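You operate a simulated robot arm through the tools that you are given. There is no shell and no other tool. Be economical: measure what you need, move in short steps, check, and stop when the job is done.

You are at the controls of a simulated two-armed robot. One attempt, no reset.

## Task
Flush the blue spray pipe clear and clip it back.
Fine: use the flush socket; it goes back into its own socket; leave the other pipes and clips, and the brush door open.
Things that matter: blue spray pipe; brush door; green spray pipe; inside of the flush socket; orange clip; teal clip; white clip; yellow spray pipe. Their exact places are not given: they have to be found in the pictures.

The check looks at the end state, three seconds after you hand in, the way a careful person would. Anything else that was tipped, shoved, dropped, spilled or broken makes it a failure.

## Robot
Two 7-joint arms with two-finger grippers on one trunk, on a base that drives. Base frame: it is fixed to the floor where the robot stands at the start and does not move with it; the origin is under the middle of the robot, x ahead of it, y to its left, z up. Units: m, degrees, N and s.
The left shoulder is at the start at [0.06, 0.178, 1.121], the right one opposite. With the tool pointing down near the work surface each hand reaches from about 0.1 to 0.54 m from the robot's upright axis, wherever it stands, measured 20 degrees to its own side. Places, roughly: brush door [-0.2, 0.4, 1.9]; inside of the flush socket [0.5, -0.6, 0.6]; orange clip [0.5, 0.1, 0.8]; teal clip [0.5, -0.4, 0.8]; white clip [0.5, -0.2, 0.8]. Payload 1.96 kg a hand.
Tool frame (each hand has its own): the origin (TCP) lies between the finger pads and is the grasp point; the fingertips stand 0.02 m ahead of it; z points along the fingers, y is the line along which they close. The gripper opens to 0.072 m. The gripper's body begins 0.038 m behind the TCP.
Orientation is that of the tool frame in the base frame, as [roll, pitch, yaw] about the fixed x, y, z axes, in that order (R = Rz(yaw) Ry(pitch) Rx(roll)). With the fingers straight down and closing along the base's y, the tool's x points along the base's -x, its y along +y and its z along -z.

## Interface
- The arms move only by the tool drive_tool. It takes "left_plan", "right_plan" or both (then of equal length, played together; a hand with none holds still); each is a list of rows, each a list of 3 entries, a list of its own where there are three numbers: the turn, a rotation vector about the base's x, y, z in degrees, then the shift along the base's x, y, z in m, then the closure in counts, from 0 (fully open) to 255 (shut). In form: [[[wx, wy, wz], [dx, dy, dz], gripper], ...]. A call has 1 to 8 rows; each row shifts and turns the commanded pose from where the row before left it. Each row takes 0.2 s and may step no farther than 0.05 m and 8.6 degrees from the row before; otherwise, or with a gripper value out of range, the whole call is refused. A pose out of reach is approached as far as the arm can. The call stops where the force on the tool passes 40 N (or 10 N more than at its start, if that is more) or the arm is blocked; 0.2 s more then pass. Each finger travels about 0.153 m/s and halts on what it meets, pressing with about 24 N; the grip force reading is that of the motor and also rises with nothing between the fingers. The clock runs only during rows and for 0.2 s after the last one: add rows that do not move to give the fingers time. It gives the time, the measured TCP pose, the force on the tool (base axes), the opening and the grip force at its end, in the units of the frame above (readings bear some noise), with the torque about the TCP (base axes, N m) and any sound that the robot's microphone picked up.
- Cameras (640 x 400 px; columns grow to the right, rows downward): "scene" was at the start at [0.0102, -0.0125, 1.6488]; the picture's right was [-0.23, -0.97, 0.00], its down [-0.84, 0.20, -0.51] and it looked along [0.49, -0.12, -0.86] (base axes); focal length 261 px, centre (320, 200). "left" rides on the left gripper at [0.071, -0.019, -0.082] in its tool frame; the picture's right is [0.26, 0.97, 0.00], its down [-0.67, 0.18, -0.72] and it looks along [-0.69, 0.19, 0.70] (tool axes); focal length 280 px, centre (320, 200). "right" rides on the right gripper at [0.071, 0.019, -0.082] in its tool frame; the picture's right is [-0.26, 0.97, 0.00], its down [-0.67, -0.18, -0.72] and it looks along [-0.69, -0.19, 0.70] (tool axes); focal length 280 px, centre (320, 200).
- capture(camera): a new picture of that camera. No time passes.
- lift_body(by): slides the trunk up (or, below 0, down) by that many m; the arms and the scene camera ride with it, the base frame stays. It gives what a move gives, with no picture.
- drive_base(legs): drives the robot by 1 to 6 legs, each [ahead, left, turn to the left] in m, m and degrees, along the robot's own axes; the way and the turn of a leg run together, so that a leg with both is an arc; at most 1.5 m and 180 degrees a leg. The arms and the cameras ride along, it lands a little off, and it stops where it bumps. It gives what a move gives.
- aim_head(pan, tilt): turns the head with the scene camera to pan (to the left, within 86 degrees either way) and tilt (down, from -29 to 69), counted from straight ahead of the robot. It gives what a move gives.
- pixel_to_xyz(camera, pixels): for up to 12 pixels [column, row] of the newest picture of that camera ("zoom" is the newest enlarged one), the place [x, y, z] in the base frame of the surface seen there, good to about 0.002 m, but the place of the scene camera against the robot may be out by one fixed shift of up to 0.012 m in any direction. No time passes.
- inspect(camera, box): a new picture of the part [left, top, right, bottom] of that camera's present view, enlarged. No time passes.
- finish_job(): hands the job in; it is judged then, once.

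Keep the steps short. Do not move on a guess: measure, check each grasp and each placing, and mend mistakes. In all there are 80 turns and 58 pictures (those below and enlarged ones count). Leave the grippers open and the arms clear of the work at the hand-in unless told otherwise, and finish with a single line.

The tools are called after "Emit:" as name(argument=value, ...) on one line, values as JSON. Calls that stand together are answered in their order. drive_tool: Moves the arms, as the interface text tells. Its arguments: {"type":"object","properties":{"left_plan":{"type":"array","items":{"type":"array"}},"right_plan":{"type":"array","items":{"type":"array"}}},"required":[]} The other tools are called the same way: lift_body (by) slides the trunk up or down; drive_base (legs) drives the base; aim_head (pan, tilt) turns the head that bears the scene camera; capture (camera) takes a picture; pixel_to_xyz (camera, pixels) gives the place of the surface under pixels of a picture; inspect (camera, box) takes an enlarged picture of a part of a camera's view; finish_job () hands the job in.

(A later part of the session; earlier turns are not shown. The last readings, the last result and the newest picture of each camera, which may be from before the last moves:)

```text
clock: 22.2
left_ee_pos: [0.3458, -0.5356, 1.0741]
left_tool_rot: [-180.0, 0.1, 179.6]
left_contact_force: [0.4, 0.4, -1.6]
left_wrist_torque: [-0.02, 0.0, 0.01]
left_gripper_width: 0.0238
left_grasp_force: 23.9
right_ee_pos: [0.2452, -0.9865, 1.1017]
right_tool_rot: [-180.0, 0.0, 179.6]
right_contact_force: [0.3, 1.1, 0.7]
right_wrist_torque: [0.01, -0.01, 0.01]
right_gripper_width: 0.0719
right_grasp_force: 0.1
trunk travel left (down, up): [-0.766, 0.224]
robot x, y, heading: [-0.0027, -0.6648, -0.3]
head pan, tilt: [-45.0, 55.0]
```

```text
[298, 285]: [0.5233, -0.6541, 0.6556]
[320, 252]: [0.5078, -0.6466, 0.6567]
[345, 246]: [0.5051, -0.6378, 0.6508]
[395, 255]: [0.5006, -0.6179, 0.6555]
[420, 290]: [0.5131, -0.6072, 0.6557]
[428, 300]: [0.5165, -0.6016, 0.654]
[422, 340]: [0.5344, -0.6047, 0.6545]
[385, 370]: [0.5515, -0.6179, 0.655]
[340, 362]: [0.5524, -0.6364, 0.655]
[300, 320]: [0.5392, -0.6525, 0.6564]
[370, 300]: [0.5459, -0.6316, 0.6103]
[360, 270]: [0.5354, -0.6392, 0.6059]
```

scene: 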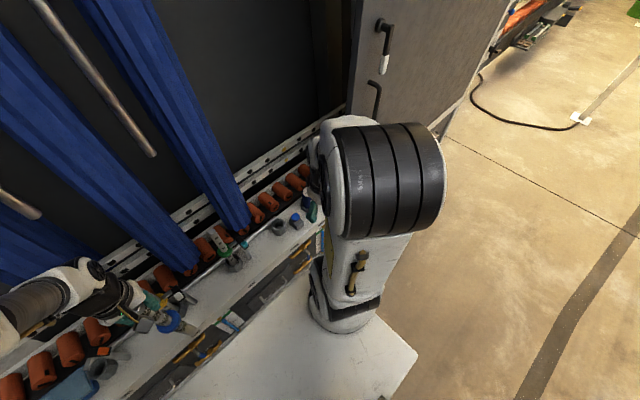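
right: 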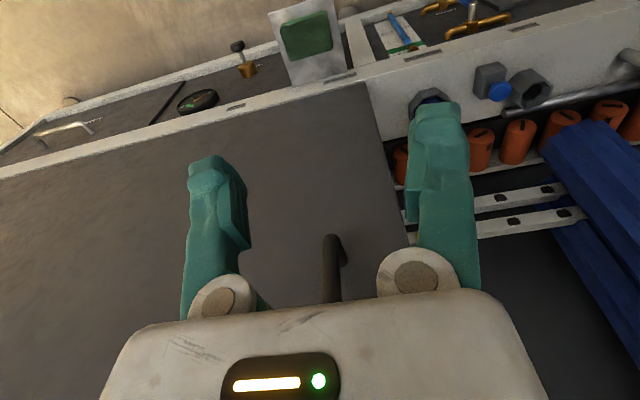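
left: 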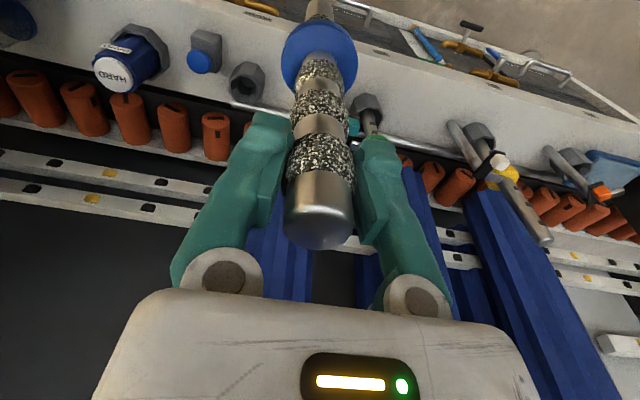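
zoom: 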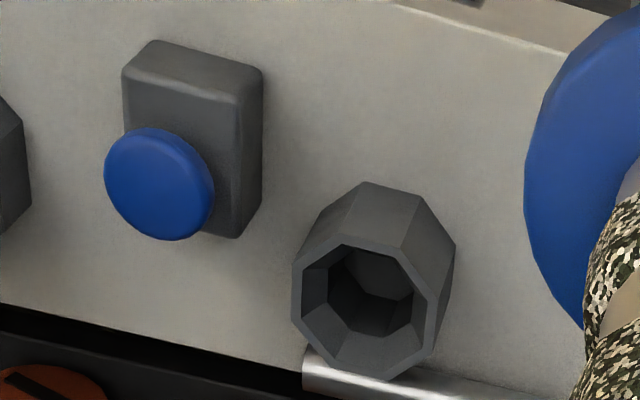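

The flush rim has its centre at (0.527,-0.628) and z 0.655. I'll carry the pipe over it at height and then check.

Emit:
drive_tool(left_plan=[[[0, 0, 0], [0.036, -0.0185, 0], 255], [[0, 0, 0], [0.036, -0.0185, 0], 255], [[0, 0, 0], [0.036, -0.0185, 0], 255], [[0, 0, 0], [0.036, -0.0185, 0], 255], [[0, 0, 0], [0.037, -0.0185, 0], 255], [[0, 0, 0], [0, 0, -0.04], 255], [[0, 0, 0], [0, 0, -0.04], 255], [[0, 0, 0], [0, 0, 0], 255]])

Emit:
aim_head(pan=4, tilt=60)

Emit:
inspect(camera="scene", box=[240, 80, 400, 240])

Emit:
inspect(camera="left", box=[240, 0, 400, 100])

```text
clock: 24.0
left_ee_pos: [0.5009, -0.6124, 0.9931]
left_tool_rot: [180.0, 0.1, 179.6]
left_contact_force: [-0.9, -0.2, -2.4]
left_wrist_torque: [0.01, 0.04, 0.03]
left_gripper_width: 0.0239
left_grasp_force: 24.2
left hand out of reach, approached as far as the arm can: row 5
right_ee_pos: [0.2446, -0.9872, 1.1017]
right_tool_rot: [-179.9, 0.0, 179.6]
right_contact_force: [-0.1, 0.5, 0.5]
right_wrist_torque: [0.02, -0.03, 0.01]
right_gripper_width: 0.0719
right_grasp_force: 0.1
trunk travel left (down, up): [-0.766, 0.224]
robot x, y, heading: [-0.0003, -0.6621, -0.4]
head pan, tilt: [-45.0, 55.0]
```

```text
clock: 25.1
left_ee_pos: [0.5006, -0.6131, 0.9942]
left_tool_rot: [180.0, 0.0, 179.6]
left_contact_force: [0.7, 0.6, -1.7]
left_wrist_torque: [0.04, -0.03, -0.02]
left_gripper_width: 0.0239
left_grasp_force: 24.5
right_ee_pos: [0.2443, -0.987, 1.1017]
right_tool_rot: [-179.9, 0.0, 179.5]
right_contact_force: [0.4, -0.4, 0.6]
right_wrist_torque: [-0.02, -0.02, -0.01]
right_gripper_width: 0.0721
right_grasp_force: 0.1
trunk travel left (down, up): [-0.766, 0.224]
robot x, y, heading: [-0.0017, -0.6595, -0.4]
head pan, tilt: [4.0, 60.0]
```

```text
2.50 times, centred on (320, 160) of scene
```

zoom: 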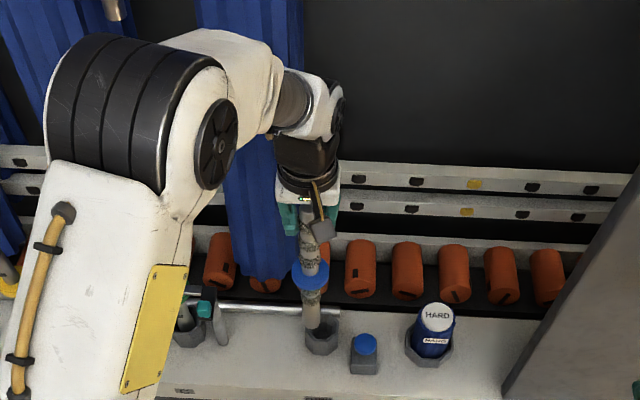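

```text
4.00 times, centred on (320, 50) of left
```

zoom: 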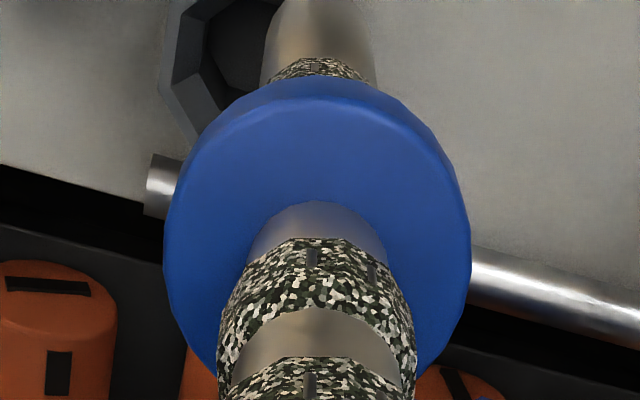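

The arm stopped short at (0.501,-0.613), at its reach limit. Driving the base 0.04 forward and 0.02 right will bring the socket into reach. The pipe's end at z≈0.72 is above everything nearby.

Emit:
drive_base(legs=[[0.04, -0.02, 0]])

```text
clock: 26.1
left_ee_pos: [0.5384, -0.6311, 0.9959]
left_tool_rot: [-180.0, 0.0, 179.6]
left_contact_force: [-0.5, 0.4, -1.9]
left_wrist_torque: [0.04, 0.02, 0.01]
left_gripper_width: 0.0238
left_grasp_force: 24.1
right_ee_pos: [0.2829, -1.0045, 1.1033]
right_tool_rot: [180.0, 0.2, 179.6]
right_contact_force: [-0.8, -0.2, -0.2]
right_wrist_torque: [-0.02, 0.01, 0.02]
right_gripper_width: 0.0717
right_grasp_force: 0.1
trunk travel left (down, up): [-0.766, 0.224]
robot x, y, heading: [0.0355, -0.6785, -0.5]
head pan, tilt: [4.0, 60.0]
```

Emit:
drive_tool(left_plan=[[[0, 0, 0], [-0.005, 0.0015, 0], 255], [[0, 0, 0], [-0.0055, 0.0015, 0], 255], [[0, 0, 0], [0, 0, 0], 255]])

Emit:
inspect(camera="left", box=[240, 0, 400, 100])

```text
clock: 26.9
left_ee_pos: [0.5306, -0.6277, 0.9949]
left_tool_rot: [-179.9, -0.1, 179.6]
left_contact_force: [-0.3, 0.2, -1.9]
left_wrist_torque: [-0.01, 0.03, -0.03]
left_gripper_width: 0.0239
left_grasp_force: 24.4
right_ee_pos: [0.2846, -1.0066, 1.1014]
right_tool_rot: [179.8, 0.0, 179.6]
right_contact_force: [0.7, 0.2, 0.2]
right_wrist_torque: [0.0, -0.01, 0.01]
right_gripper_width: 0.0718
right_grasp_force: 0.0
trunk travel left (down, up): [-0.766, 0.224]
robot x, y, heading: [0.0363, -0.6811, -0.3]
head pan, tilt: [4.0, 60.0]
```

```text
4.00 times, centred on (320, 50) of left
```

zoom: 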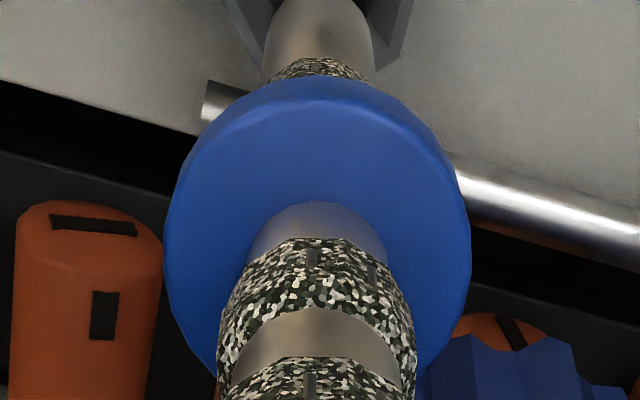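

I'll compare the pipe's end with the socket rim in the scene camera, since both would share any camera shift.

Emit:
inspect(camera="scene", box=[270, 140, 370, 220])

```text
5.00 times, centred on (320, 180) of scene
```

zoom: 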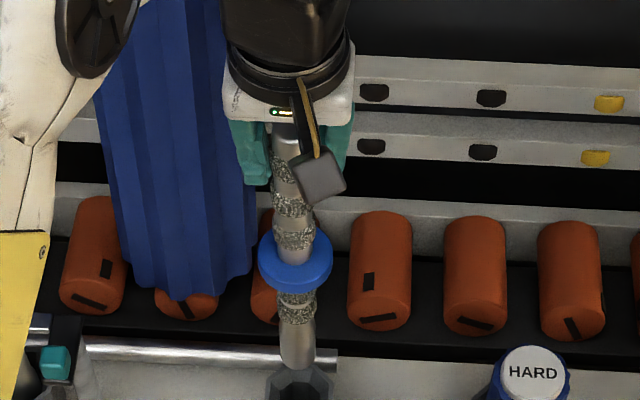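

Emit:
inspect(camera="scene", box=[280, 185, 370, 245])

Emit:
pixel_to_xyz(camera="zoom", pixels=[[244, 40], [230, 30], [260, 30], [244, 50], [206, 92], [272, 92], [222, 125], [258, 125], [240, 100], [215, 68], [275, 65], [240, 125]])

```text
6.67 times, centred on (325, 215) of scene
```

zoom: 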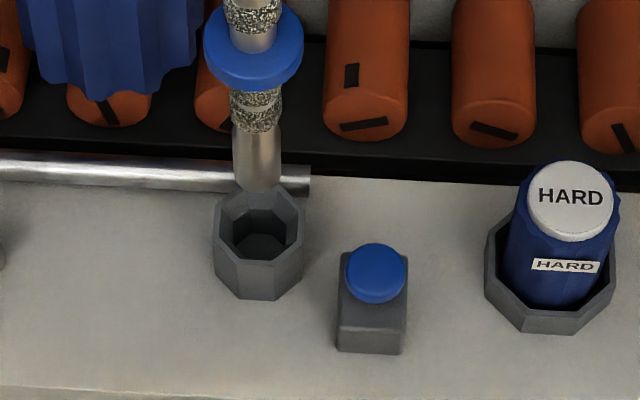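

```text
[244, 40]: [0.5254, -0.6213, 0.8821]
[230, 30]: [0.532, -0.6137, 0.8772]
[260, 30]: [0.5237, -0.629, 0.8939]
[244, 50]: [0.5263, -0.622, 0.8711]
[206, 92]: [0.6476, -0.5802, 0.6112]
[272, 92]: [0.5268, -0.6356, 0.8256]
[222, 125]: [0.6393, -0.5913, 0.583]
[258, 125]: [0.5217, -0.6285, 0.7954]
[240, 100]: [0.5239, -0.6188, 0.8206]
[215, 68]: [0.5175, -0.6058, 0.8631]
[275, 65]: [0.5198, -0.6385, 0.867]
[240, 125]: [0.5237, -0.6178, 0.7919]
```

Emit:
pixel_to_xyz(camera="zoom", pixels=[[239, 170], [257, 170], [275, 170], [257, 185], [257, 140], [218, 228], [300, 205], [300, 228], [240, 262], [275, 262], [258, 264], [225, 205]])

```text
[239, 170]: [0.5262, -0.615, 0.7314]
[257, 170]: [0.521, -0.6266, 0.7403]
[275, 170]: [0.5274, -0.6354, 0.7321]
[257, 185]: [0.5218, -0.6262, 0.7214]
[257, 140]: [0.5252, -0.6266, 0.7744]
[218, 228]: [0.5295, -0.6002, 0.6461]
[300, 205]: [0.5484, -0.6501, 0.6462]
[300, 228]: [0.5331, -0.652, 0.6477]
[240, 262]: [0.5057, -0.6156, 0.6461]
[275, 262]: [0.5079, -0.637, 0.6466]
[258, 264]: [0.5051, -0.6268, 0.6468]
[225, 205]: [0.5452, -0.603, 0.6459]
```

The pipe axis and the socket centre agree within about 2 mm in both directions. I'll lower in steps; the floor should come at TCP z≈0.88.

Emit:
drive_tool(left_plan=[[[0, 0, 0], [-0.001, 0, -0.04], 255], [[0, 0, 0], [-0.001, 0, -0.03], 255], [[0, 0, 0], [0, 0, -0.02], 255], [[0, 0, 0], [0, 0, -0.015], 255], [[0, 0, 0], [0, 0, -0.006], 255], [[0, 0, 0], [0, 0, 0], 255]])

Emit:
inspect(camera="scene", box=[270, 165, 370, 245])

```text
clock: 28.2
left_ee_pos: [0.527, -0.63, 0.8847]
left_tool_rot: [-180.0, 0.0, 179.6]
left_contact_force: [-0.4, 0.0, -2.2]
left_wrist_torque: [0.0, -0.02, -0.03]
left_gripper_width: 0.0238
left_grasp_force: 23.9
right_ee_pos: [0.284, -1.0061, 1.1019]
right_tool_rot: [-179.9, 0.0, 179.6]
right_contact_force: [0.5, -0.2, 0.5]
right_wrist_torque: [-0.01, 0.01, 0.01]
right_gripper_width: 0.0719
right_grasp_force: 0.1
trunk travel left (down, up): [-0.766, 0.224]
robot x, y, heading: [0.0383, -0.6805, -0.6]
head pan, tilt: [4.0, 60.0]
```

```text
5.00 times, centred on (320, 205) of scene
```

zoom: 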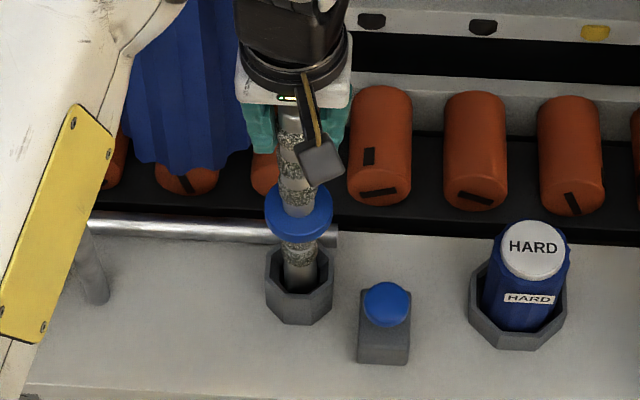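

The pipe is inside the cup with no side force. I'll lower in 2 mm steps until it rests.

Emit:
drive_tool(left_plan=[[[0, 0, 0], [0, 0, -0.002], 255], [[0, 0, 0], [0, 0, -0.002], 255], [[0, 0, 0], [0, 0, -0.002], 255], [[0, 0, 0], [0, 0, 0], 255]])

```text
clock: 29.2
left_ee_pos: [0.5278, -0.629, 0.8803]
left_tool_rot: [-179.9, 0.3, 179.5]
left_contact_force: [0.6, 0.9, 22.3]
left_wrist_torque: [-0.01, -0.14, 0.01]
left_gripper_width: 0.024
left_grasp_force: 24.0
right_ee_pos: [0.2833, -1.0063, 1.1027]
right_tool_rot: [179.9, 0.1, 179.6]
right_contact_force: [0.2, -0.9, -0.5]
right_wrist_torque: [0.0, -0.01, 0.0]
right_gripper_width: 0.0717
right_grasp_force: 0.1
trunk travel left (down, up): [-0.766, 0.224]
robot x, y, heading: [0.0346, -0.6789, -0.4]
head pan, tilt: [4.0, 60.0]
```

The pipe rests on the floor at TCP z 0.880 with 22 N. I'll keep holding it and press the blue button at (0.488,-0.699,0.675) with the right hand closed. The right hand will tilt 40° so its body stays on the robot's side, clear of the left hand. First I'll bring it halfway.

Emit:
drive_tool(right_plan=[[[0, -5, 0], [0.0095, 0.038, -0.0305], 255], [[0, -5, 0], [0.0095, 0.038, -0.0305], 255], [[0, -5, 0], [0.0095, 0.038, -0.0305], 255], [[0, -5, 0], [0.0095, 0.038, -0.0305], 255], [[0, -5, 0], [0.0095, 0.038, -0.0305], 255], [[0, -5, 0], [0.0095, 0.038, -0.0305], 255], [[0, -5, 0], [0.0095, 0.038, -0.0305], 255], [[0, -5, 0], [0.0095, 0.038, -0.0305], 255]])

Emit:
capture(camera="right")

Emit:
capture(camera="scene")

```text
clock: 31.1
left_ee_pos: [0.5277, -0.6281, 0.8787]
left_tool_rot: [180.0, 0.0, 179.7]
left_contact_force: [0.4, -0.7, 17.9]
left_wrist_torque: [0.06, -0.17, 0.03]
left_gripper_width: 0.0237
left_grasp_force: 23.7
right_ee_pos: [0.4281, -0.7266, 0.8612]
right_tool_rot: [179.7, 40.3, 179.5]
right_contact_force: [-0.5, 0.7, -0.8]
right_wrist_torque: [-0.01, -0.01, -0.01]
right_gripper_width: 0.0001
right_grasp_force: 24.1
right hand out of reach, approached as far as the arm can: row 1, 2, 3, 4
trunk travel left (down, up): [-0.766, 0.224]
robot x, y, heading: [0.0363, -0.6815, -0.5]
head pan, tilt: [4.0, 60.0]
```

```text
21 pictures are left
```

right: 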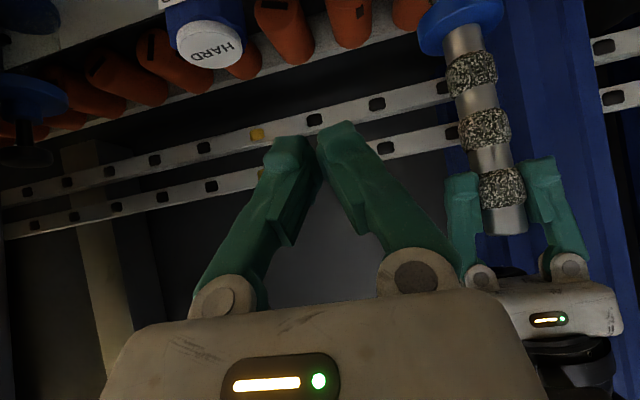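

```text
20 pictures are left
```

scene: 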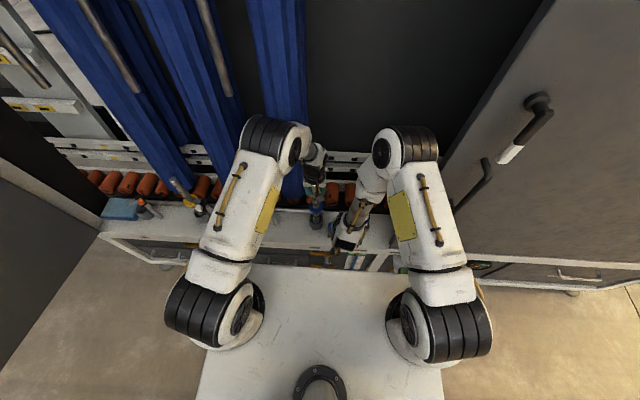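

The right hand is at (0.428,-0.727,0.861), tilted 40°, with the left grip unchanged. I'll bring it to just over the button and check it before pressing.

Emit:
drive_tool(right_plan=[[[0, 0, 0], [0.012, 0.007, -0.0375], 255], [[0, 0, 0], [0.012, 0.007, -0.0375], 255], [[0, 0, 0], [0.012, 0.007, -0.0375], 255], [[0, 0, 0], [0.012, 0.007, -0.0375], 255], [[0, 0, 0], [0, 0, 0], 255]])

Emit:
capture(camera="right")

```text
clock: 32.2
left_ee_pos: [0.5278, -0.6284, 0.8789]
left_tool_rot: [179.9, 0.0, 179.6]
left_contact_force: [-0.1, 0.1, 13.5]
left_wrist_torque: [-0.01, 0.04, -0.02]
left_gripper_width: 0.0239
left_grasp_force: 23.8
right_ee_pos: [0.4775, -0.6989, 0.7103]
right_tool_rot: [179.5, 40.1, 179.5]
right_contact_force: [0.5, 0.2, 0.0]
right_wrist_torque: [-0.02, 0.0, 0.01]
right_gripper_width: 0.0001
right_grasp_force: 24.2
trunk travel left (down, up): [-0.766, 0.224]
robot x, y, heading: [0.0361, -0.6812, -0.4]
head pan, tilt: [4.0, 60.0]
```

```text
19 pictures are left
```

right: 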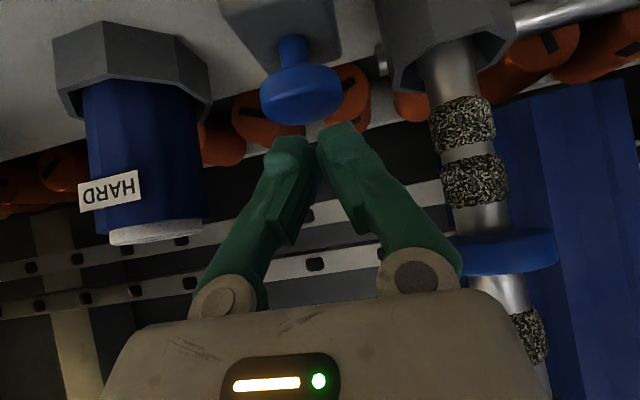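

The fingertips are right above the mushroom button. I'll press down in small steps and listen.

Emit:
drive_tool(right_plan=[[[0, 0, 0], [0, 0, -0.01], 255], [[0, 0, 0], [0, 0, -0.008], 255], [[0, 0, 0], [0, 0, -0.004], 255], [[0, 0, 0], [0, 0, -0.004], 255], [[0, 0, 0], [0, 0, -0.003], 255]])

Emit:
capture(camera="right")

```text
clock: 33.5
left_ee_pos: [0.5266, -0.628, 0.8778]
left_tool_rot: [179.9, 0.0, 179.5]
left_contact_force: [0.3, 0.8, 7.9]
left_wrist_torque: [0.0, 0.02, 0.04]
left_gripper_width: 0.0237
left_grasp_force: 24.3
right_ee_pos: [0.4758, -0.7014, 0.6792]
right_tool_rot: [179.7, 40.1, 179.5]
right_contact_force: [0.4, 1.6, 5.2]
right_wrist_torque: [-0.01, 0.0, 0.02]
right_gripper_width: 0.0061
right_grasp_force: 29.8
trunk travel left (down, up): [-0.766, 0.224]
robot x, y, heading: [0.037, -0.6808, -0.3]
head pan, tilt: [4.0, 60.0]
heard: click
```

```text
18 pictures are left
```

right: 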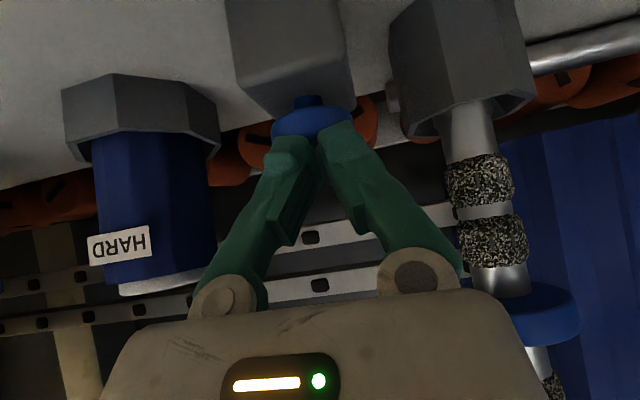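

I heard a click at 5 N. The grime is still on, so I'll hold the button down a while and see if it washes off.

Emit:
drive_tool(right_plan=[[[0, 0, 0], [0, 0, 0], 255], [[0, 0, 0], [0, 0, 0], 255], [[0, 0, 0], [0, 0, 0], 255], [[0, 0, 0], [0, 0, 0], 255], [[0, 0, 0], [0, 0, 0], 255], [[0, 0, 0], [0, 0, 0], 255], [[0, 0, 0], [0, 0, 0], 255], [[0, 0, 0], [0, 0, 0], 255]])

Emit:
capture(camera="right")

```text
clock: 35.2
left_ee_pos: [0.5283, -0.6285, 0.8779]
left_tool_rot: [-180.0, 0.1, 179.6]
left_contact_force: [-0.2, -0.5, 3.7]
left_wrist_torque: [0.0, 0.08, 0.01]
left_gripper_width: 0.0238
left_grasp_force: 23.8
right_ee_pos: [0.4767, -0.7006, 0.6799]
right_tool_rot: [179.5, 40.1, 179.4]
right_contact_force: [1.3, -0.9, 4.4]
right_wrist_torque: [0.01, -0.03, -0.01]
right_gripper_width: 0.0057
right_grasp_force: 30.0
trunk travel left (down, up): [-0.766, 0.224]
robot x, y, heading: [0.0385, -0.6832, -0.5]
head pan, tilt: [4.0, 60.0]
```

```text
17 pictures are left
```

right: 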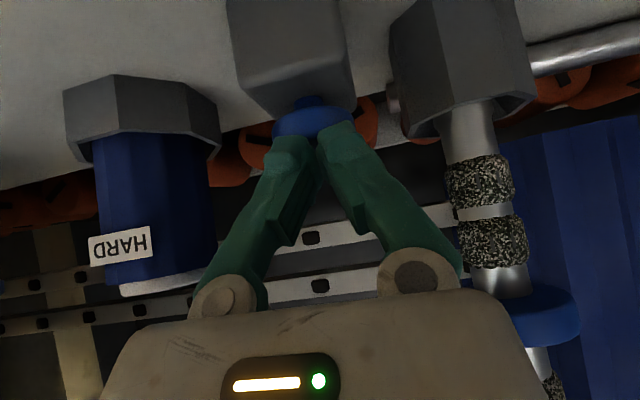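

A small spot on the cup's side at (392,97) has turned brownish, so muddy water may be running. I'll hold on longer.

Emit:
drive_tool(right_plan=[[[0, 0, 0], [0, 0, 0], 255], [[0, 0, 0], [0, 0, 0], 255], [[0, 0, 0], [0, 0, 0], 255], [[0, 0, 0], [0, 0, 0], 255], [[0, 0, 0], [0, 0, 0], 255], [[0, 0, 0], [0, 0, 0], 255], [[0, 0, 0], [0, 0, 0], 255], [[0, 0, 0], [0, 0, 0], 255]])

Emit:
inspect(camera="right", box=[340, 20, 580, 220])

```text
clock: 37.0
left_ee_pos: [0.528, -0.6282, 0.8781]
left_tool_rot: [-179.9, 0.0, 179.6]
left_contact_force: [0.4, -0.3, 2.9]
left_wrist_torque: [0.07, -0.05, 0.01]
left_gripper_width: 0.0238
left_grasp_force: 23.6
right_ee_pos: [0.4771, -0.701, 0.6795]
right_tool_rot: [179.7, 40.0, 179.6]
right_contact_force: [-1.4, -0.6, 4.2]
right_wrist_torque: [-0.02, -0.02, 0.01]
right_gripper_width: 0.006
right_grasp_force: 29.4
trunk travel left (down, up): [-0.766, 0.224]
robot x, y, heading: [0.0407, -0.6796, -0.3]
head pan, tilt: [4.0, 60.0]
```

```text
2.00 times, centred on (460, 120) of right
```

zoom: 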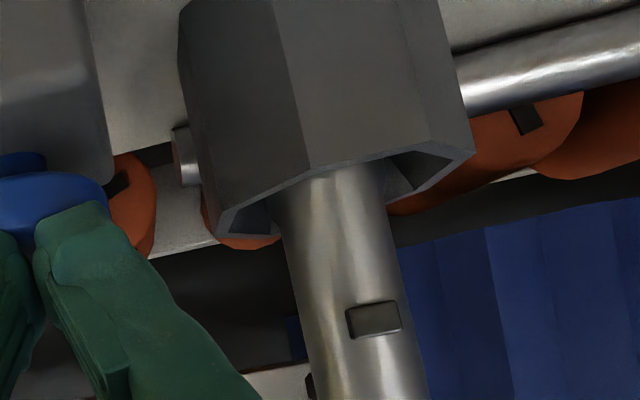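

The pipe is clean: the grime is gone and the nozzle slots show. I'll release the button and draw the right hand back up.

Emit:
drive_tool(right_plan=[[[0, 0, 0], [0, 0, 0.02], 255], [[0, 0, 0], [-0.012, -0.007, 0.0375], 255], [[0, 0, 0], [-0.012, -0.007, 0.0375], 255], [[0, 0, 0], [-0.02, -0.007, 0.0375], 255], [[0, 0, 0], [-0.03, -0.007, 0.0375], 255], [[0, 0, 0], [-0.03, -0.02, 0.03], 255]])

Emit:
capture(camera="left")

```text
clock: 38.5
left_ee_pos: [0.5277, -0.6297, 0.8783]
left_tool_rot: [-180.0, -0.1, 179.6]
left_contact_force: [0.8, -0.2, 4.5]
left_wrist_torque: [0.02, -0.03, -0.02]
left_gripper_width: 0.024
left_grasp_force: 23.9
right_ee_pos: [0.3728, -0.7479, 0.8807]
right_tool_rot: [179.6, 40.0, 179.5]
right_contact_force: [-0.2, 0.7, -1.2]
right_wrist_torque: [0.01, 0.01, -0.04]
right_gripper_width: 0.0002
right_grasp_force: 29.6
trunk travel left (down, up): [-0.766, 0.224]
robot x, y, heading: [0.0347, -0.6822, -0.5]
head pan, tilt: [4.0, 60.0]
```

```text
15 pictures are left
```

left: 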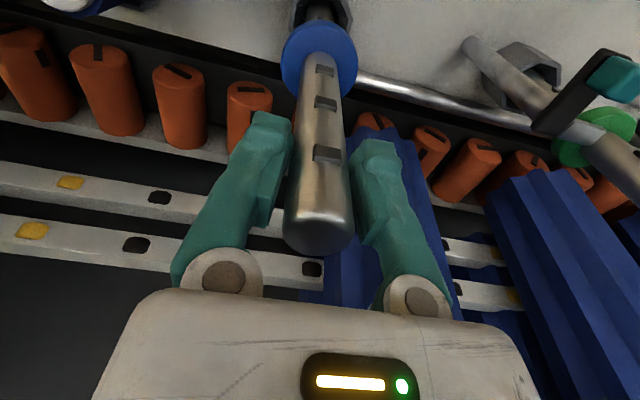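

The pipe is clean along its whole visible length. I'll lift it straight out of the flush socket while the right hand returns to its parked place.

Emit:
drive_tool(left_plan=[[[0, 0, 0], [0, 0, 0.025], 255], [[0, 0, 0], [0, 0, 0.045], 255], [[0, 0, 0], [0, 0, 0.045], 255], [[0, 0, 0], [0, 0, 0.045], 255], [[0, 0, 0], [0, 0, 0.04], 255], [[0, 0, 0], [-0.04, 0, 0], 255], [[0, 0, 0], [-0.045, 0, 0], 255], [[0, 0, 0], [-0.045, 0, 0], 255]], right_plan=[[[0, 5, 0], [-0.009, -0.03, 0.025], 0], [[0, 5, 0], [-0.009, -0.03, 0.025], 0], [[0, 5, 0], [-0.009, -0.03, 0.025], 0], [[0, 5, 0], [-0.009, -0.03, 0.025], 0], [[0, 5, 0], [-0.009, -0.03, 0.025], 0], [[0, 5, 0], [-0.009, -0.03, 0.025], 0], [[0, 5, 0], [-0.009, -0.03, 0.025], 0], [[0, 5, 0], [-0.009, -0.03, 0.025], 0]])

Emit:
capture(camera="scene")

```text
clock: 40.2
left_ee_pos: [0.3946, -0.6278, 1.0776]
left_tool_rot: [-180.0, 0.1, 179.6]
left_contact_force: [-1.2, -1.2, -1.8]
left_wrist_torque: [0.01, -0.03, 0.01]
left_gripper_width: 0.024
left_grasp_force: 24.5
right_ee_pos: [0.3413, -0.9815, 1.0551]
right_tool_rot: [179.9, 0.1, 179.6]
right_contact_force: [0.5, -0.2, -0.9]
right_wrist_torque: [0.03, -0.03, 0.02]
right_gripper_width: 0.0722
right_grasp_force: 0.1
right hand out of reach, approached as far as the arm can: row 2, 3, 4
trunk travel left (down, up): [-0.766, 0.224]
robot x, y, heading: [0.0398, -0.6815, -0.2]
head pan, tilt: [4.0, 60.0]
```

```text
14 pictures are left
```

scene: 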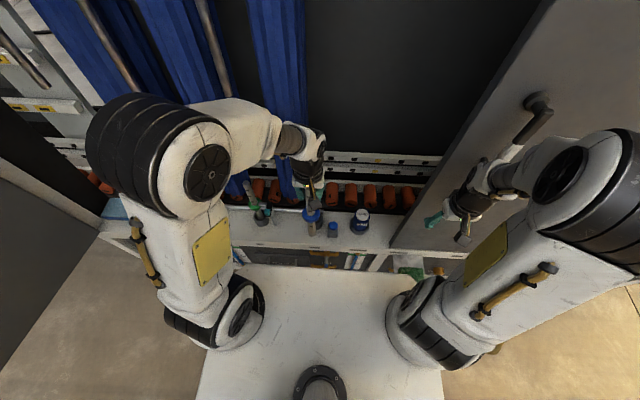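

The pipe is out. I'll draw both hands a bit closer to the robot, then drive back to the left.

Emit:
drive_tool(left_plan=[[[0, 0, 0], [-0.03, 0, 0], 255], [[0, 0, 0], [-0.015, 0, 0], 255], [[0, 0, 0], [0, 0, 0], 255]], right_plan=[[[0, 0, 0], [-0.03, 0, 0], 0], [[0, 0, 0], [-0.03, 0, 0], 0], [[0, 0, 0], [0, 0, 0], 0]])

Emit:
drive_base(legs=[[-0.03, 0, 0.3], [0, 0.67, 0]])

Emit:
capture(camera="left")

```text
clock: 41.0
left_ee_pos: [0.3534, -0.6272, 1.0775]
left_tool_rot: [-180.0, -0.1, 179.6]
left_contact_force: [-0.3, -0.9, -1.9]
left_wrist_torque: [0.02, 0.03, -0.02]
left_gripper_width: 0.0237
left_grasp_force: 23.9
right_ee_pos: [0.294, -0.9887, 1.0532]
right_tool_rot: [179.9, 0.0, 179.6]
right_contact_force: [1.0, 0.0, -0.2]
right_wrist_torque: [-0.02, -0.01, 0.0]
right_gripper_width: 0.072
right_grasp_force: 0.2
right hand out of reach, approached as far as the arm can: row 2
trunk travel left (down, up): [-0.766, 0.224]
robot x, y, heading: [0.0349, -0.6769, -0.2]
head pan, tilt: [4.0, 60.0]
```

```text
clock: 45.2
left_ee_pos: [0.3237, 0.0478, 1.0768]
left_tool_rot: [-179.9, 0.0, 179.8]
left_contact_force: [-0.2, -0.1, -2.2]
left_wrist_torque: [0.0, 0.01, 0.02]
left_gripper_width: 0.0237
left_grasp_force: 24.0
right_ee_pos: [0.2673, -0.3147, 1.0553]
right_tool_rot: [180.0, -0.2, 179.7]
right_contact_force: [-0.5, 0.5, -0.9]
right_wrist_torque: [-0.01, -0.02, -0.01]
right_gripper_width: 0.072
right_grasp_force: 0.0
trunk travel left (down, up): [-0.766, 0.224]
robot x, y, heading: [0.0057, -0.0088, -0.1]
head pan, tilt: [4.0, 60.0]
```

```text
13 pictures are left
```

left: 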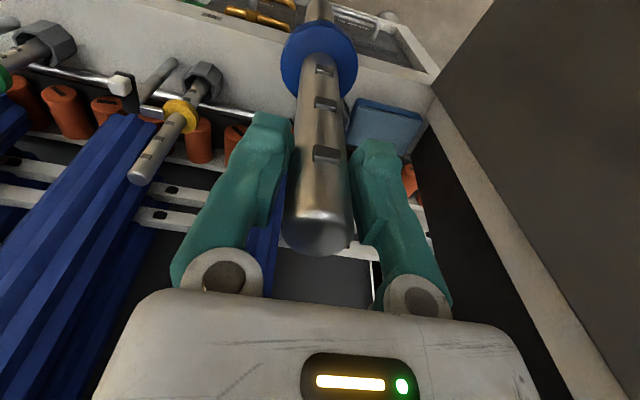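

The robot is back. I'll shift the pipe left to y 0.131 first, then go forward over the home socket at (0.528,0.131), staying above and beside the clip.

Emit:
drive_tool(left_plan=[[[0, 0, 0], [0, 0.042, 0.005], 255], [[0, 0, 0], [0, 0.0415, 0], 255], [[0, 0, 0], [0.041, 0, 0], 255], [[0, 0, 0], [0.041, 0, 0], 255], [[0, 0, 0], [0.041, 0, 0], 255], [[0, 0, 0], [0.041, 0, 0], 255], [[0, 0, 0], [0.04, 0, 0], 255], [[0, 0, 0], [0, 0, 0], 255]])

Emit:
aim_head(pan=12, tilt=55)

Emit:
inspect(camera="scene", box=[270, 160, 370, 260])

```text
clock: 47.0
left_ee_pos: [0.5274, 0.1308, 1.0836]
left_tool_rot: [180.0, 0.0, 179.7]
left_contact_force: [-0.6, 0.3, -1.7]
left_wrist_torque: [0.05, 0.01, 0.01]
left_gripper_width: 0.024
left_grasp_force: 24.3
right_ee_pos: [0.2659, -0.3137, 1.0548]
right_tool_rot: [179.8, 0.0, 179.7]
right_contact_force: [0.3, 0.2, -0.9]
right_wrist_torque: [0.01, -0.01, 0.02]
right_gripper_width: 0.0719
right_grasp_force: 0.0
trunk travel left (down, up): [-0.766, 0.224]
robot x, y, heading: [0.0096, -0.0069, -0.3]
head pan, tilt: [4.0, 60.0]
```

```text
clock: 47.7
left_ee_pos: [0.5273, 0.13, 1.0813]
left_tool_rot: [-180.0, 0.0, 179.7]
left_contact_force: [0.2, 0.0, -2.4]
left_wrist_torque: [-0.01, 0.04, 0.0]
left_gripper_width: 0.0239
left_grasp_force: 24.1
right_ee_pos: [0.2672, -0.315, 1.054]
right_tool_rot: [179.8, 0.0, 179.7]
right_contact_force: [-0.8, 0.2, 0.8]
right_wrist_torque: [0.01, -0.01, -0.02]
right_gripper_width: 0.072
right_grasp_force: 0.0
trunk travel left (down, up): [-0.766, 0.224]
robot x, y, heading: [0.0096, -0.0088, -0.3]
head pan, tilt: [12.0, 55.0]
```

```text
4.00 times, centred on (320, 210) of scene
```

zoom: 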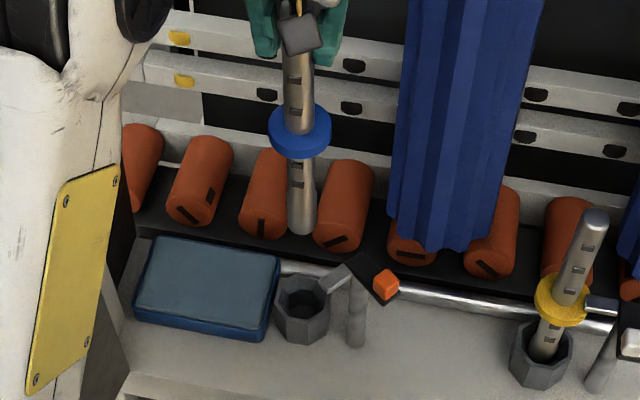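

Emit:
pixel_to_xyz(camera="zoom", pixels=[[301, 225], [301, 205], [289, 210], [314, 210], [277, 300], [326, 300], [301, 278], [301, 318], [290, 316], [315, 316], [327, 288], [300, 140]])

```text
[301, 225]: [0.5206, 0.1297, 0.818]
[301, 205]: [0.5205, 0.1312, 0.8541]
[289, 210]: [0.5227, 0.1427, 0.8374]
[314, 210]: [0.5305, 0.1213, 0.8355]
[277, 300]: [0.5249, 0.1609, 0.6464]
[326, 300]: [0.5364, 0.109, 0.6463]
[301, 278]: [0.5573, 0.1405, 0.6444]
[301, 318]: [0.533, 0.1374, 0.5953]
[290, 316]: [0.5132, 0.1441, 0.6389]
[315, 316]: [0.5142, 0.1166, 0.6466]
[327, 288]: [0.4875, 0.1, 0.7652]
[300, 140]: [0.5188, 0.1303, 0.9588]
```

The pipe and socket agree within 2–3 mm, and the clip's tongue at (0.487,0.100) is clear. I'll lower it, nudged 1.5 mm left.

Emit:
drive_tool(left_plan=[[[0, 0, 0], [0, 0.0015, -0.045], 255], [[0, 0, 0], [0, 0, -0.045], 255], [[0, 0, 0], [0, 0, -0.04], 255], [[0, 0, 0], [0, 0, -0.03], 255], [[0, 0, 0], [0, 0, -0.025], 255], [[0, 0, 0], [0, 0, -0.012], 255], [[0, 0, 0], [0, 0, 0], 255]])

Emit:
inspect(camera="scene", box=[270, 160, 370, 260])

```text
clock: 49.3
left_ee_pos: [0.5266, 0.1326, 0.8828]
left_tool_rot: [179.9, 0.0, 179.7]
left_contact_force: [0.4, -0.2, -1.1]
left_wrist_torque: [0.01, 0.02, -0.02]
left_gripper_width: 0.0239
left_grasp_force: 24.2
right_ee_pos: [0.2661, -0.3139, 1.0553]
right_tool_rot: [179.9, -0.1, 179.7]
right_contact_force: [0.5, -0.6, -0.3]
right_wrist_torque: [-0.01, -0.02, 0.0]
right_gripper_width: 0.0719
right_grasp_force: 0.1
trunk travel left (down, up): [-0.766, 0.224]
robot x, y, heading: [0.0084, -0.0029, -0.1]
head pan, tilt: [12.0, 55.0]
```

```text
4.00 times, centred on (320, 210) of scene
```

zoom: 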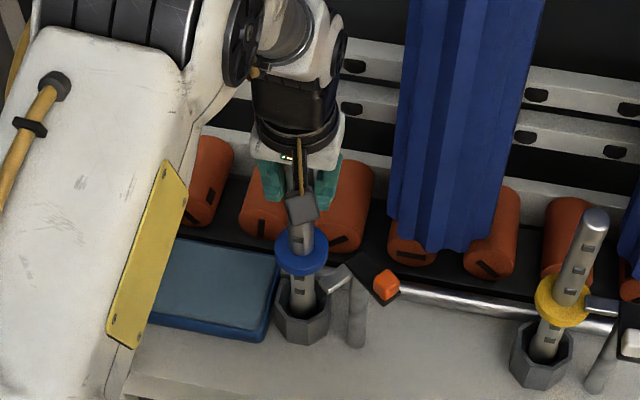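

The pipe is in its own socket. I'll seat it in 2 mm steps until it pushes back.

Emit:
drive_tool(left_plan=[[[0, 0, 0], [0, 0, -0.002], 255], [[0, 0, 0], [0, 0, -0.002], 255], [[0, 0, 0], [0, 0, -0.0015], 255], [[0, 0, 0], [0, 0, 0], 255]])

```text
clock: 50.3
left_ee_pos: [0.5273, 0.131, 0.8792]
left_tool_rot: [-179.9, 0.0, 179.7]
left_contact_force: [-0.8, 0.3, -2.5]
left_wrist_torque: [-0.01, 0.03, 0.0]
left_gripper_width: 0.0238
left_grasp_force: 24.1
right_ee_pos: [0.2663, -0.3153, 1.0544]
right_tool_rot: [179.8, -0.1, 179.6]
right_contact_force: [0.2, 0.2, 0.7]
right_wrist_torque: [-0.01, -0.02, 0.02]
right_gripper_width: 0.0722
right_grasp_force: 0.0
trunk travel left (down, up): [-0.766, 0.224]
robot x, y, heading: [0.0059, -0.0068, -0.2]
head pan, tilt: [12.0, 55.0]
```

Emit:
drive_tool(left_plan=[[[0, 0, 0], [0, 0, -0.0015], 255], [[0, 0, 0], [0, 0, -0.0015], 255], [[0, 0, 0], [0, 0, -0.0015], 255], [[0, 0, 0], [0, 0, 0], 255]])

```text
clock: 51.3
left_ee_pos: [0.5265, 0.1322, 0.8775]
left_tool_rot: [-180.0, 0.2, 179.8]
left_contact_force: [-1.4, 1.5, 16.9]
left_wrist_torque: [0.03, 0.23, 0.02]
left_gripper_width: 0.0237
left_grasp_force: 23.6
right_ee_pos: [0.2645, -0.3145, 1.0554]
right_tool_rot: [179.9, 0.0, 179.7]
right_contact_force: [0.6, 0.2, -1.0]
right_wrist_torque: [-0.03, -0.01, -0.04]
right_gripper_width: 0.0722
right_grasp_force: 0.2
trunk travel left (down, up): [-0.766, 0.224]
robot x, y, heading: [0.0058, -0.0085, -0.8]
head pan, tilt: [12.0, 55.0]
```

It's seated, with 17 N upward. I'll open the fingers and rise straight off, then check the pipe still stands.

Emit:
drive_tool(left_plan=[[[0, 0, 0], [0, 0, 0.001], 160], [[0, 0, 0], [0, 0, 0], 80], [[0, 0, 0], [0, 0, 0], 40], [[0, 0, 0], [0, 0, 0.035], 40], [[0, 0, 0], [0, 0, 0.035], 40]])

Emit:
capture(camera="left")

```text
clock: 52.5
left_ee_pos: [0.5298, 0.1327, 0.9474]
left_tool_rot: [-180.0, 0.1, 179.6]
left_contact_force: [-0.6, -0.6, 0.6]
left_wrist_torque: [0.04, -0.03, 0.0]
left_gripper_width: 0.061
left_grasp_force: 0.1
right_ee_pos: [0.2651, -0.3154, 1.0547]
right_tool_rot: [179.9, -0.1, 179.7]
right_contact_force: [0.0, 0.3, 0.7]
right_wrist_torque: [0.0, 0.02, -0.01]
right_gripper_width: 0.0716
right_grasp_force: 0.0
trunk travel left (down, up): [-0.766, 0.224]
robot x, y, heading: [0.0088, -0.0102, -0.5]
head pan, tilt: [12.0, 55.0]
```

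```text
10 pictures are left
```

left: 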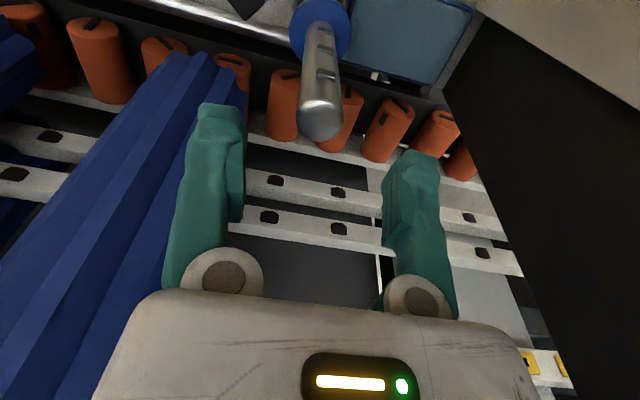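

Emit:
pixel_to_xyz(camera="left", pixels=[[320, 120], [320, 128], [303, 115], [338, 115], [320, 70], [304, 60], [337, 60], [320, 20]])

```text
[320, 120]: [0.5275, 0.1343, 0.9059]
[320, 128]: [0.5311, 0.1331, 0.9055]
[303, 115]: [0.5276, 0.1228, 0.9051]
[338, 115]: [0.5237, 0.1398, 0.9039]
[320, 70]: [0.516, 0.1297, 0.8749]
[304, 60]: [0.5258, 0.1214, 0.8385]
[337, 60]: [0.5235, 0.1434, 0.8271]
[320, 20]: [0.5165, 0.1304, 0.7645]
```

The pipe stands with its top at z 0.906, exactly as at the start. Next I'll close the clip: turn the hand 45° and go above the knob at (0.491,0.039).

Emit:
drive_tool(left_plan=[[[0, 0, 7.5], [-0.0065, -0.0156, 0], 80], [[0, 0, 7.5], [-0.0065, -0.0156, 0], 80], [[0, 0, 7.5], [-0.0065, -0.0156, 0], 80], [[0, 0, 7.5], [-0.0065, -0.0156, 0], 80], [[0, 0, 7.5], [-0.0065, -0.0156, 0], 80], [[0, 0, 7.5], [-0.0065, -0.0156, 0], 80], [[0, 0, 0], [0, 0, -0.045], 80], [[0, 0, 0], [0, 0, -0.04], 80]])

Emit:
capture(camera="left")

```text
clock: 54.3
left_ee_pos: [0.4906, 0.0401, 0.8602]
left_tool_rot: [-180.0, 0.0, -135.2]
left_contact_force: [0.4, -0.2, -1.5]
left_wrist_torque: [0.01, -0.01, -0.01]
left_gripper_width: 0.0496
left_grasp_force: 0.1
right_ee_pos: [0.2667, -0.3144, 1.0532]
right_tool_rot: [180.0, -0.1, 179.7]
right_contact_force: [0.1, -0.4, 0.5]
right_wrist_torque: [0.0, -0.01, 0.0]
right_gripper_width: 0.0722
right_grasp_force: 0.1
trunk travel left (down, up): [-0.766, 0.224]
robot x, y, heading: [0.012, -0.0051, -0.3]
head pan, tilt: [12.0, 55.0]
```

```text
9 pictures are left
```

left: 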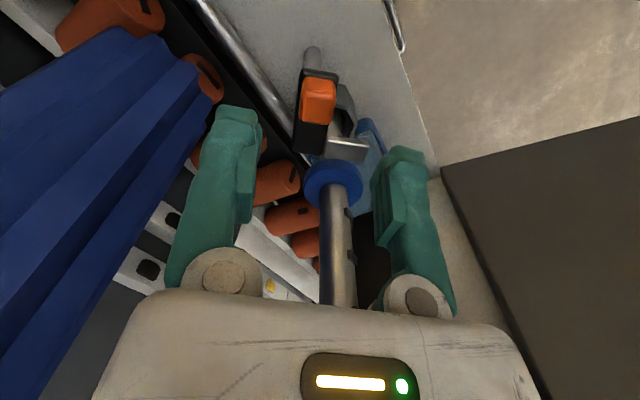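

Emit:
pixel_to_xyz(camera="left", pixels=[[308, 100], [330, 100], [318, 84], [318, 115], [318, 100], [345, 150], [365, 155], [330, 180], [335, 163]])

```text
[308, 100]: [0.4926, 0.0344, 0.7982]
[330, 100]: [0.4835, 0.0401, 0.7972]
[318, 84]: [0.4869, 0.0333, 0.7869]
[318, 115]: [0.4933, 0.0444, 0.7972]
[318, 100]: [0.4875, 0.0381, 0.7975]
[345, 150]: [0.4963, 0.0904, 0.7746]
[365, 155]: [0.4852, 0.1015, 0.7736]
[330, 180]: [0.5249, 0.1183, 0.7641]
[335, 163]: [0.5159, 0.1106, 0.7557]
```

The knob is between the fingers. I'll go down over it, narrow the fingers to about 0.028, and swing it back along its arc.

Emit:
drive_tool(left_plan=[[[0, 0, 0], [0, 0, -0.035], 80], [[0, 0, 0], [0, 0, -0.021], 120], [[0, 0, 0], [0, 0, 0], 156], [[0, 0, -7.5], [-0.0038, 0.0039, 0], 156], [[0, 0, -7.5], [-0.0032, 0.0044, 0], 156], [[0, 0, -7.5], [-0.0025, 0.0048, 0], 156], [[0, 0, -7.5], [-0.0019, 0.0052, 0], 156]])

Emit:
drive_tool(left_plan=[[[0, 0, -7.5], [-0.0011, 0.0053, 0], 156], [[0, 0, -7.5], [-0.0004, 0.0054, 0], 156], [[0, 0, 0], [0, 0.003, 0], 156], [[0, 0, 0], [0, 0, 0], 156]])

Emit:
capture(camera="left")

```text
clock: 55.9
left_ee_pos: [0.4764, 0.0552, 0.8059]
left_tool_rot: [-180.0, 0.0, -165.4]
left_contact_force: [-0.1, 0.2, 0.5]
left_wrist_torque: [0.01, 0.0, -0.02]
left_gripper_width: 0.0284
left_grasp_force: 0.3
right_ee_pos: [0.2663, -0.3153, 1.0544]
right_tool_rot: [179.9, -0.1, 179.7]
right_contact_force: [-1.1, 0.3, -0.2]
right_wrist_torque: [-0.01, 0.01, 0.0]
right_gripper_width: 0.0717
right_grasp_force: 0.0
trunk travel left (down, up): [-0.766, 0.224]
robot x, y, heading: [0.0079, -0.0115, -0.5]
head pan, tilt: [12.0, 55.0]
```

```text
clock: 56.9
left_ee_pos: [0.4761, 0.0702, 0.8058]
left_tool_rot: [180.0, -0.1, 179.6]
left_contact_force: [-0.4, -0.2, -0.1]
left_wrist_torque: [0.0, -0.02, 0.01]
left_gripper_width: 0.0278
left_grasp_force: 0.2
right_ee_pos: [0.2658, -0.3156, 1.0536]
right_tool_rot: [179.9, -0.1, 179.6]
right_contact_force: [0.8, 0.0, -0.4]
right_wrist_torque: [0.02, 0.03, -0.02]
right_gripper_width: 0.072
right_grasp_force: 0.1
trunk travel left (down, up): [-0.766, 0.224]
robot x, y, heading: [0.0104, -0.0072, -0.1]
head pan, tilt: [12.0, 55.0]
```

```text
8 pictures are left
```

left: 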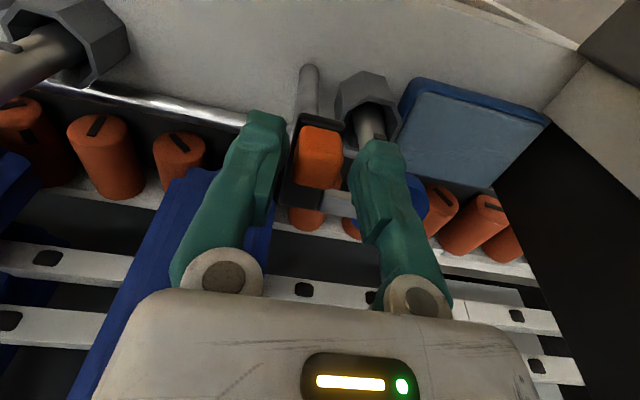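

The knob is almost home. I'll push a few mm more in small steps, watching for the stop.

Emit:
drive_tool(left_plan=[[[0, 0, 0], [0, 0.002, 0], 156], [[0, 0, 0], [0, 0.0015, 0], 156], [[0, 0, 0], [0, 0, 0], 156]])

Emit:
inspect(camera="left", box=[270, 60, 440, 240])

Emit:
pixel_to_xyz(camera="left", pixels=[[302, 155], [338, 155], [320, 155], [318, 130], [340, 200], [300, 205], [335, 205]])

```text
clock: 57.7
left_ee_pos: [0.476, 0.0748, 0.8051]
left_tool_rot: [180.0, 0.1, 179.8]
left_contact_force: [-0.9, 0.9, 0.2]
left_wrist_torque: [0.0, -0.01, -0.04]
left_gripper_width: 0.0277
left_grasp_force: 0.0
right_ee_pos: [0.2666, -0.315, 1.0541]
right_tool_rot: [179.8, -0.1, 179.7]
right_contact_force: [-0.3, -0.3, -0.2]
right_wrist_torque: [-0.01, -0.02, 0.0]
right_gripper_width: 0.0718
right_grasp_force: 0.1
trunk travel left (down, up): [-0.766, 0.224]
robot x, y, heading: [0.0092, -0.007, -0.4]
head pan, tilt: [12.0, 55.0]
```

```text
2.22 times, centred on (355, 150) of left
```

zoom: 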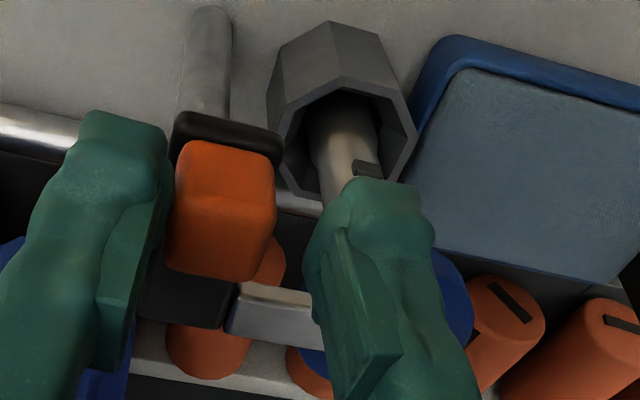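

```text
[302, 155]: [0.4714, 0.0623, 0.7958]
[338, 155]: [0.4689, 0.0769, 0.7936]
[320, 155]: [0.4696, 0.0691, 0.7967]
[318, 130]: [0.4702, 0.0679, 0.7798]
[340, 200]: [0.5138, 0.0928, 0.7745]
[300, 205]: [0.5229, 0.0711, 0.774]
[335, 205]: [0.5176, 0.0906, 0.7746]
```

By measurement the knob matches its starting place (x≈0.470, y≈0.062–0.078). I'll open, rise off and compare the clip with its first state.

Emit:
drive_tool(left_plan=[[[0, 0, 0], [0, -0.004, 0], 120], [[0, 0, 0], [0, -0.002, 0.02], 113], [[0, 0, 0], [0, 0, 0.032], 113], [[0, 0, 0], [0, 0, 0], 113]])

Emit:
capture(camera="left")

Emit:
pixel_to_xyz(camera="left", pixels=[[308, 105], [335, 105], [320, 88], [320, 125], [312, 85], [320, 140], [345, 155], [360, 158], [304, 140], [375, 138]])

```text
clock: 58.7
left_ee_pos: [0.4766, 0.0686, 0.8591]
left_tool_rot: [-180.0, 0.0, 179.7]
left_contact_force: [-0.5, 0.2, 0.2]
left_wrist_torque: [-0.03, 0.03, -0.03]
left_gripper_width: 0.0401
left_grasp_force: 0.2
right_ee_pos: [0.2673, -0.3153, 1.053]
right_tool_rot: [180.0, 0.0, 179.7]
right_contact_force: [-0.1, 0.9, 0.4]
right_wrist_torque: [0.01, 0.04, 0.0]
right_gripper_width: 0.0721
right_grasp_force: 0.0
trunk travel left (down, up): [-0.766, 0.224]
robot x, y, heading: [0.0073, -0.0032, -0.3]
head pan, tilt: [12.0, 55.0]
```

```text
6 pictures are left
```

left: 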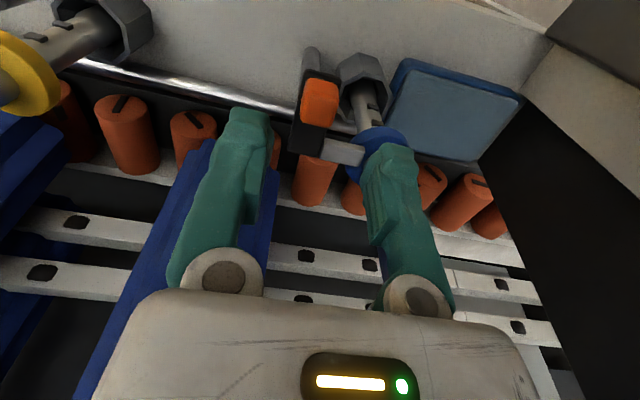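

```text
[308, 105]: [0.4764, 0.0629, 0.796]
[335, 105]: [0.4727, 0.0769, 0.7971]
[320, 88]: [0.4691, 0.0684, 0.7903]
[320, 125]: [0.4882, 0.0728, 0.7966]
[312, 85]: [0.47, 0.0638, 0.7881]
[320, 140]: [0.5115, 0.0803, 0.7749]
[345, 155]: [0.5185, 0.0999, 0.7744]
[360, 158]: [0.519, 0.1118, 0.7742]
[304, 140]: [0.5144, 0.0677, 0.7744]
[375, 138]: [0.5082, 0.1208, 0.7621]
```

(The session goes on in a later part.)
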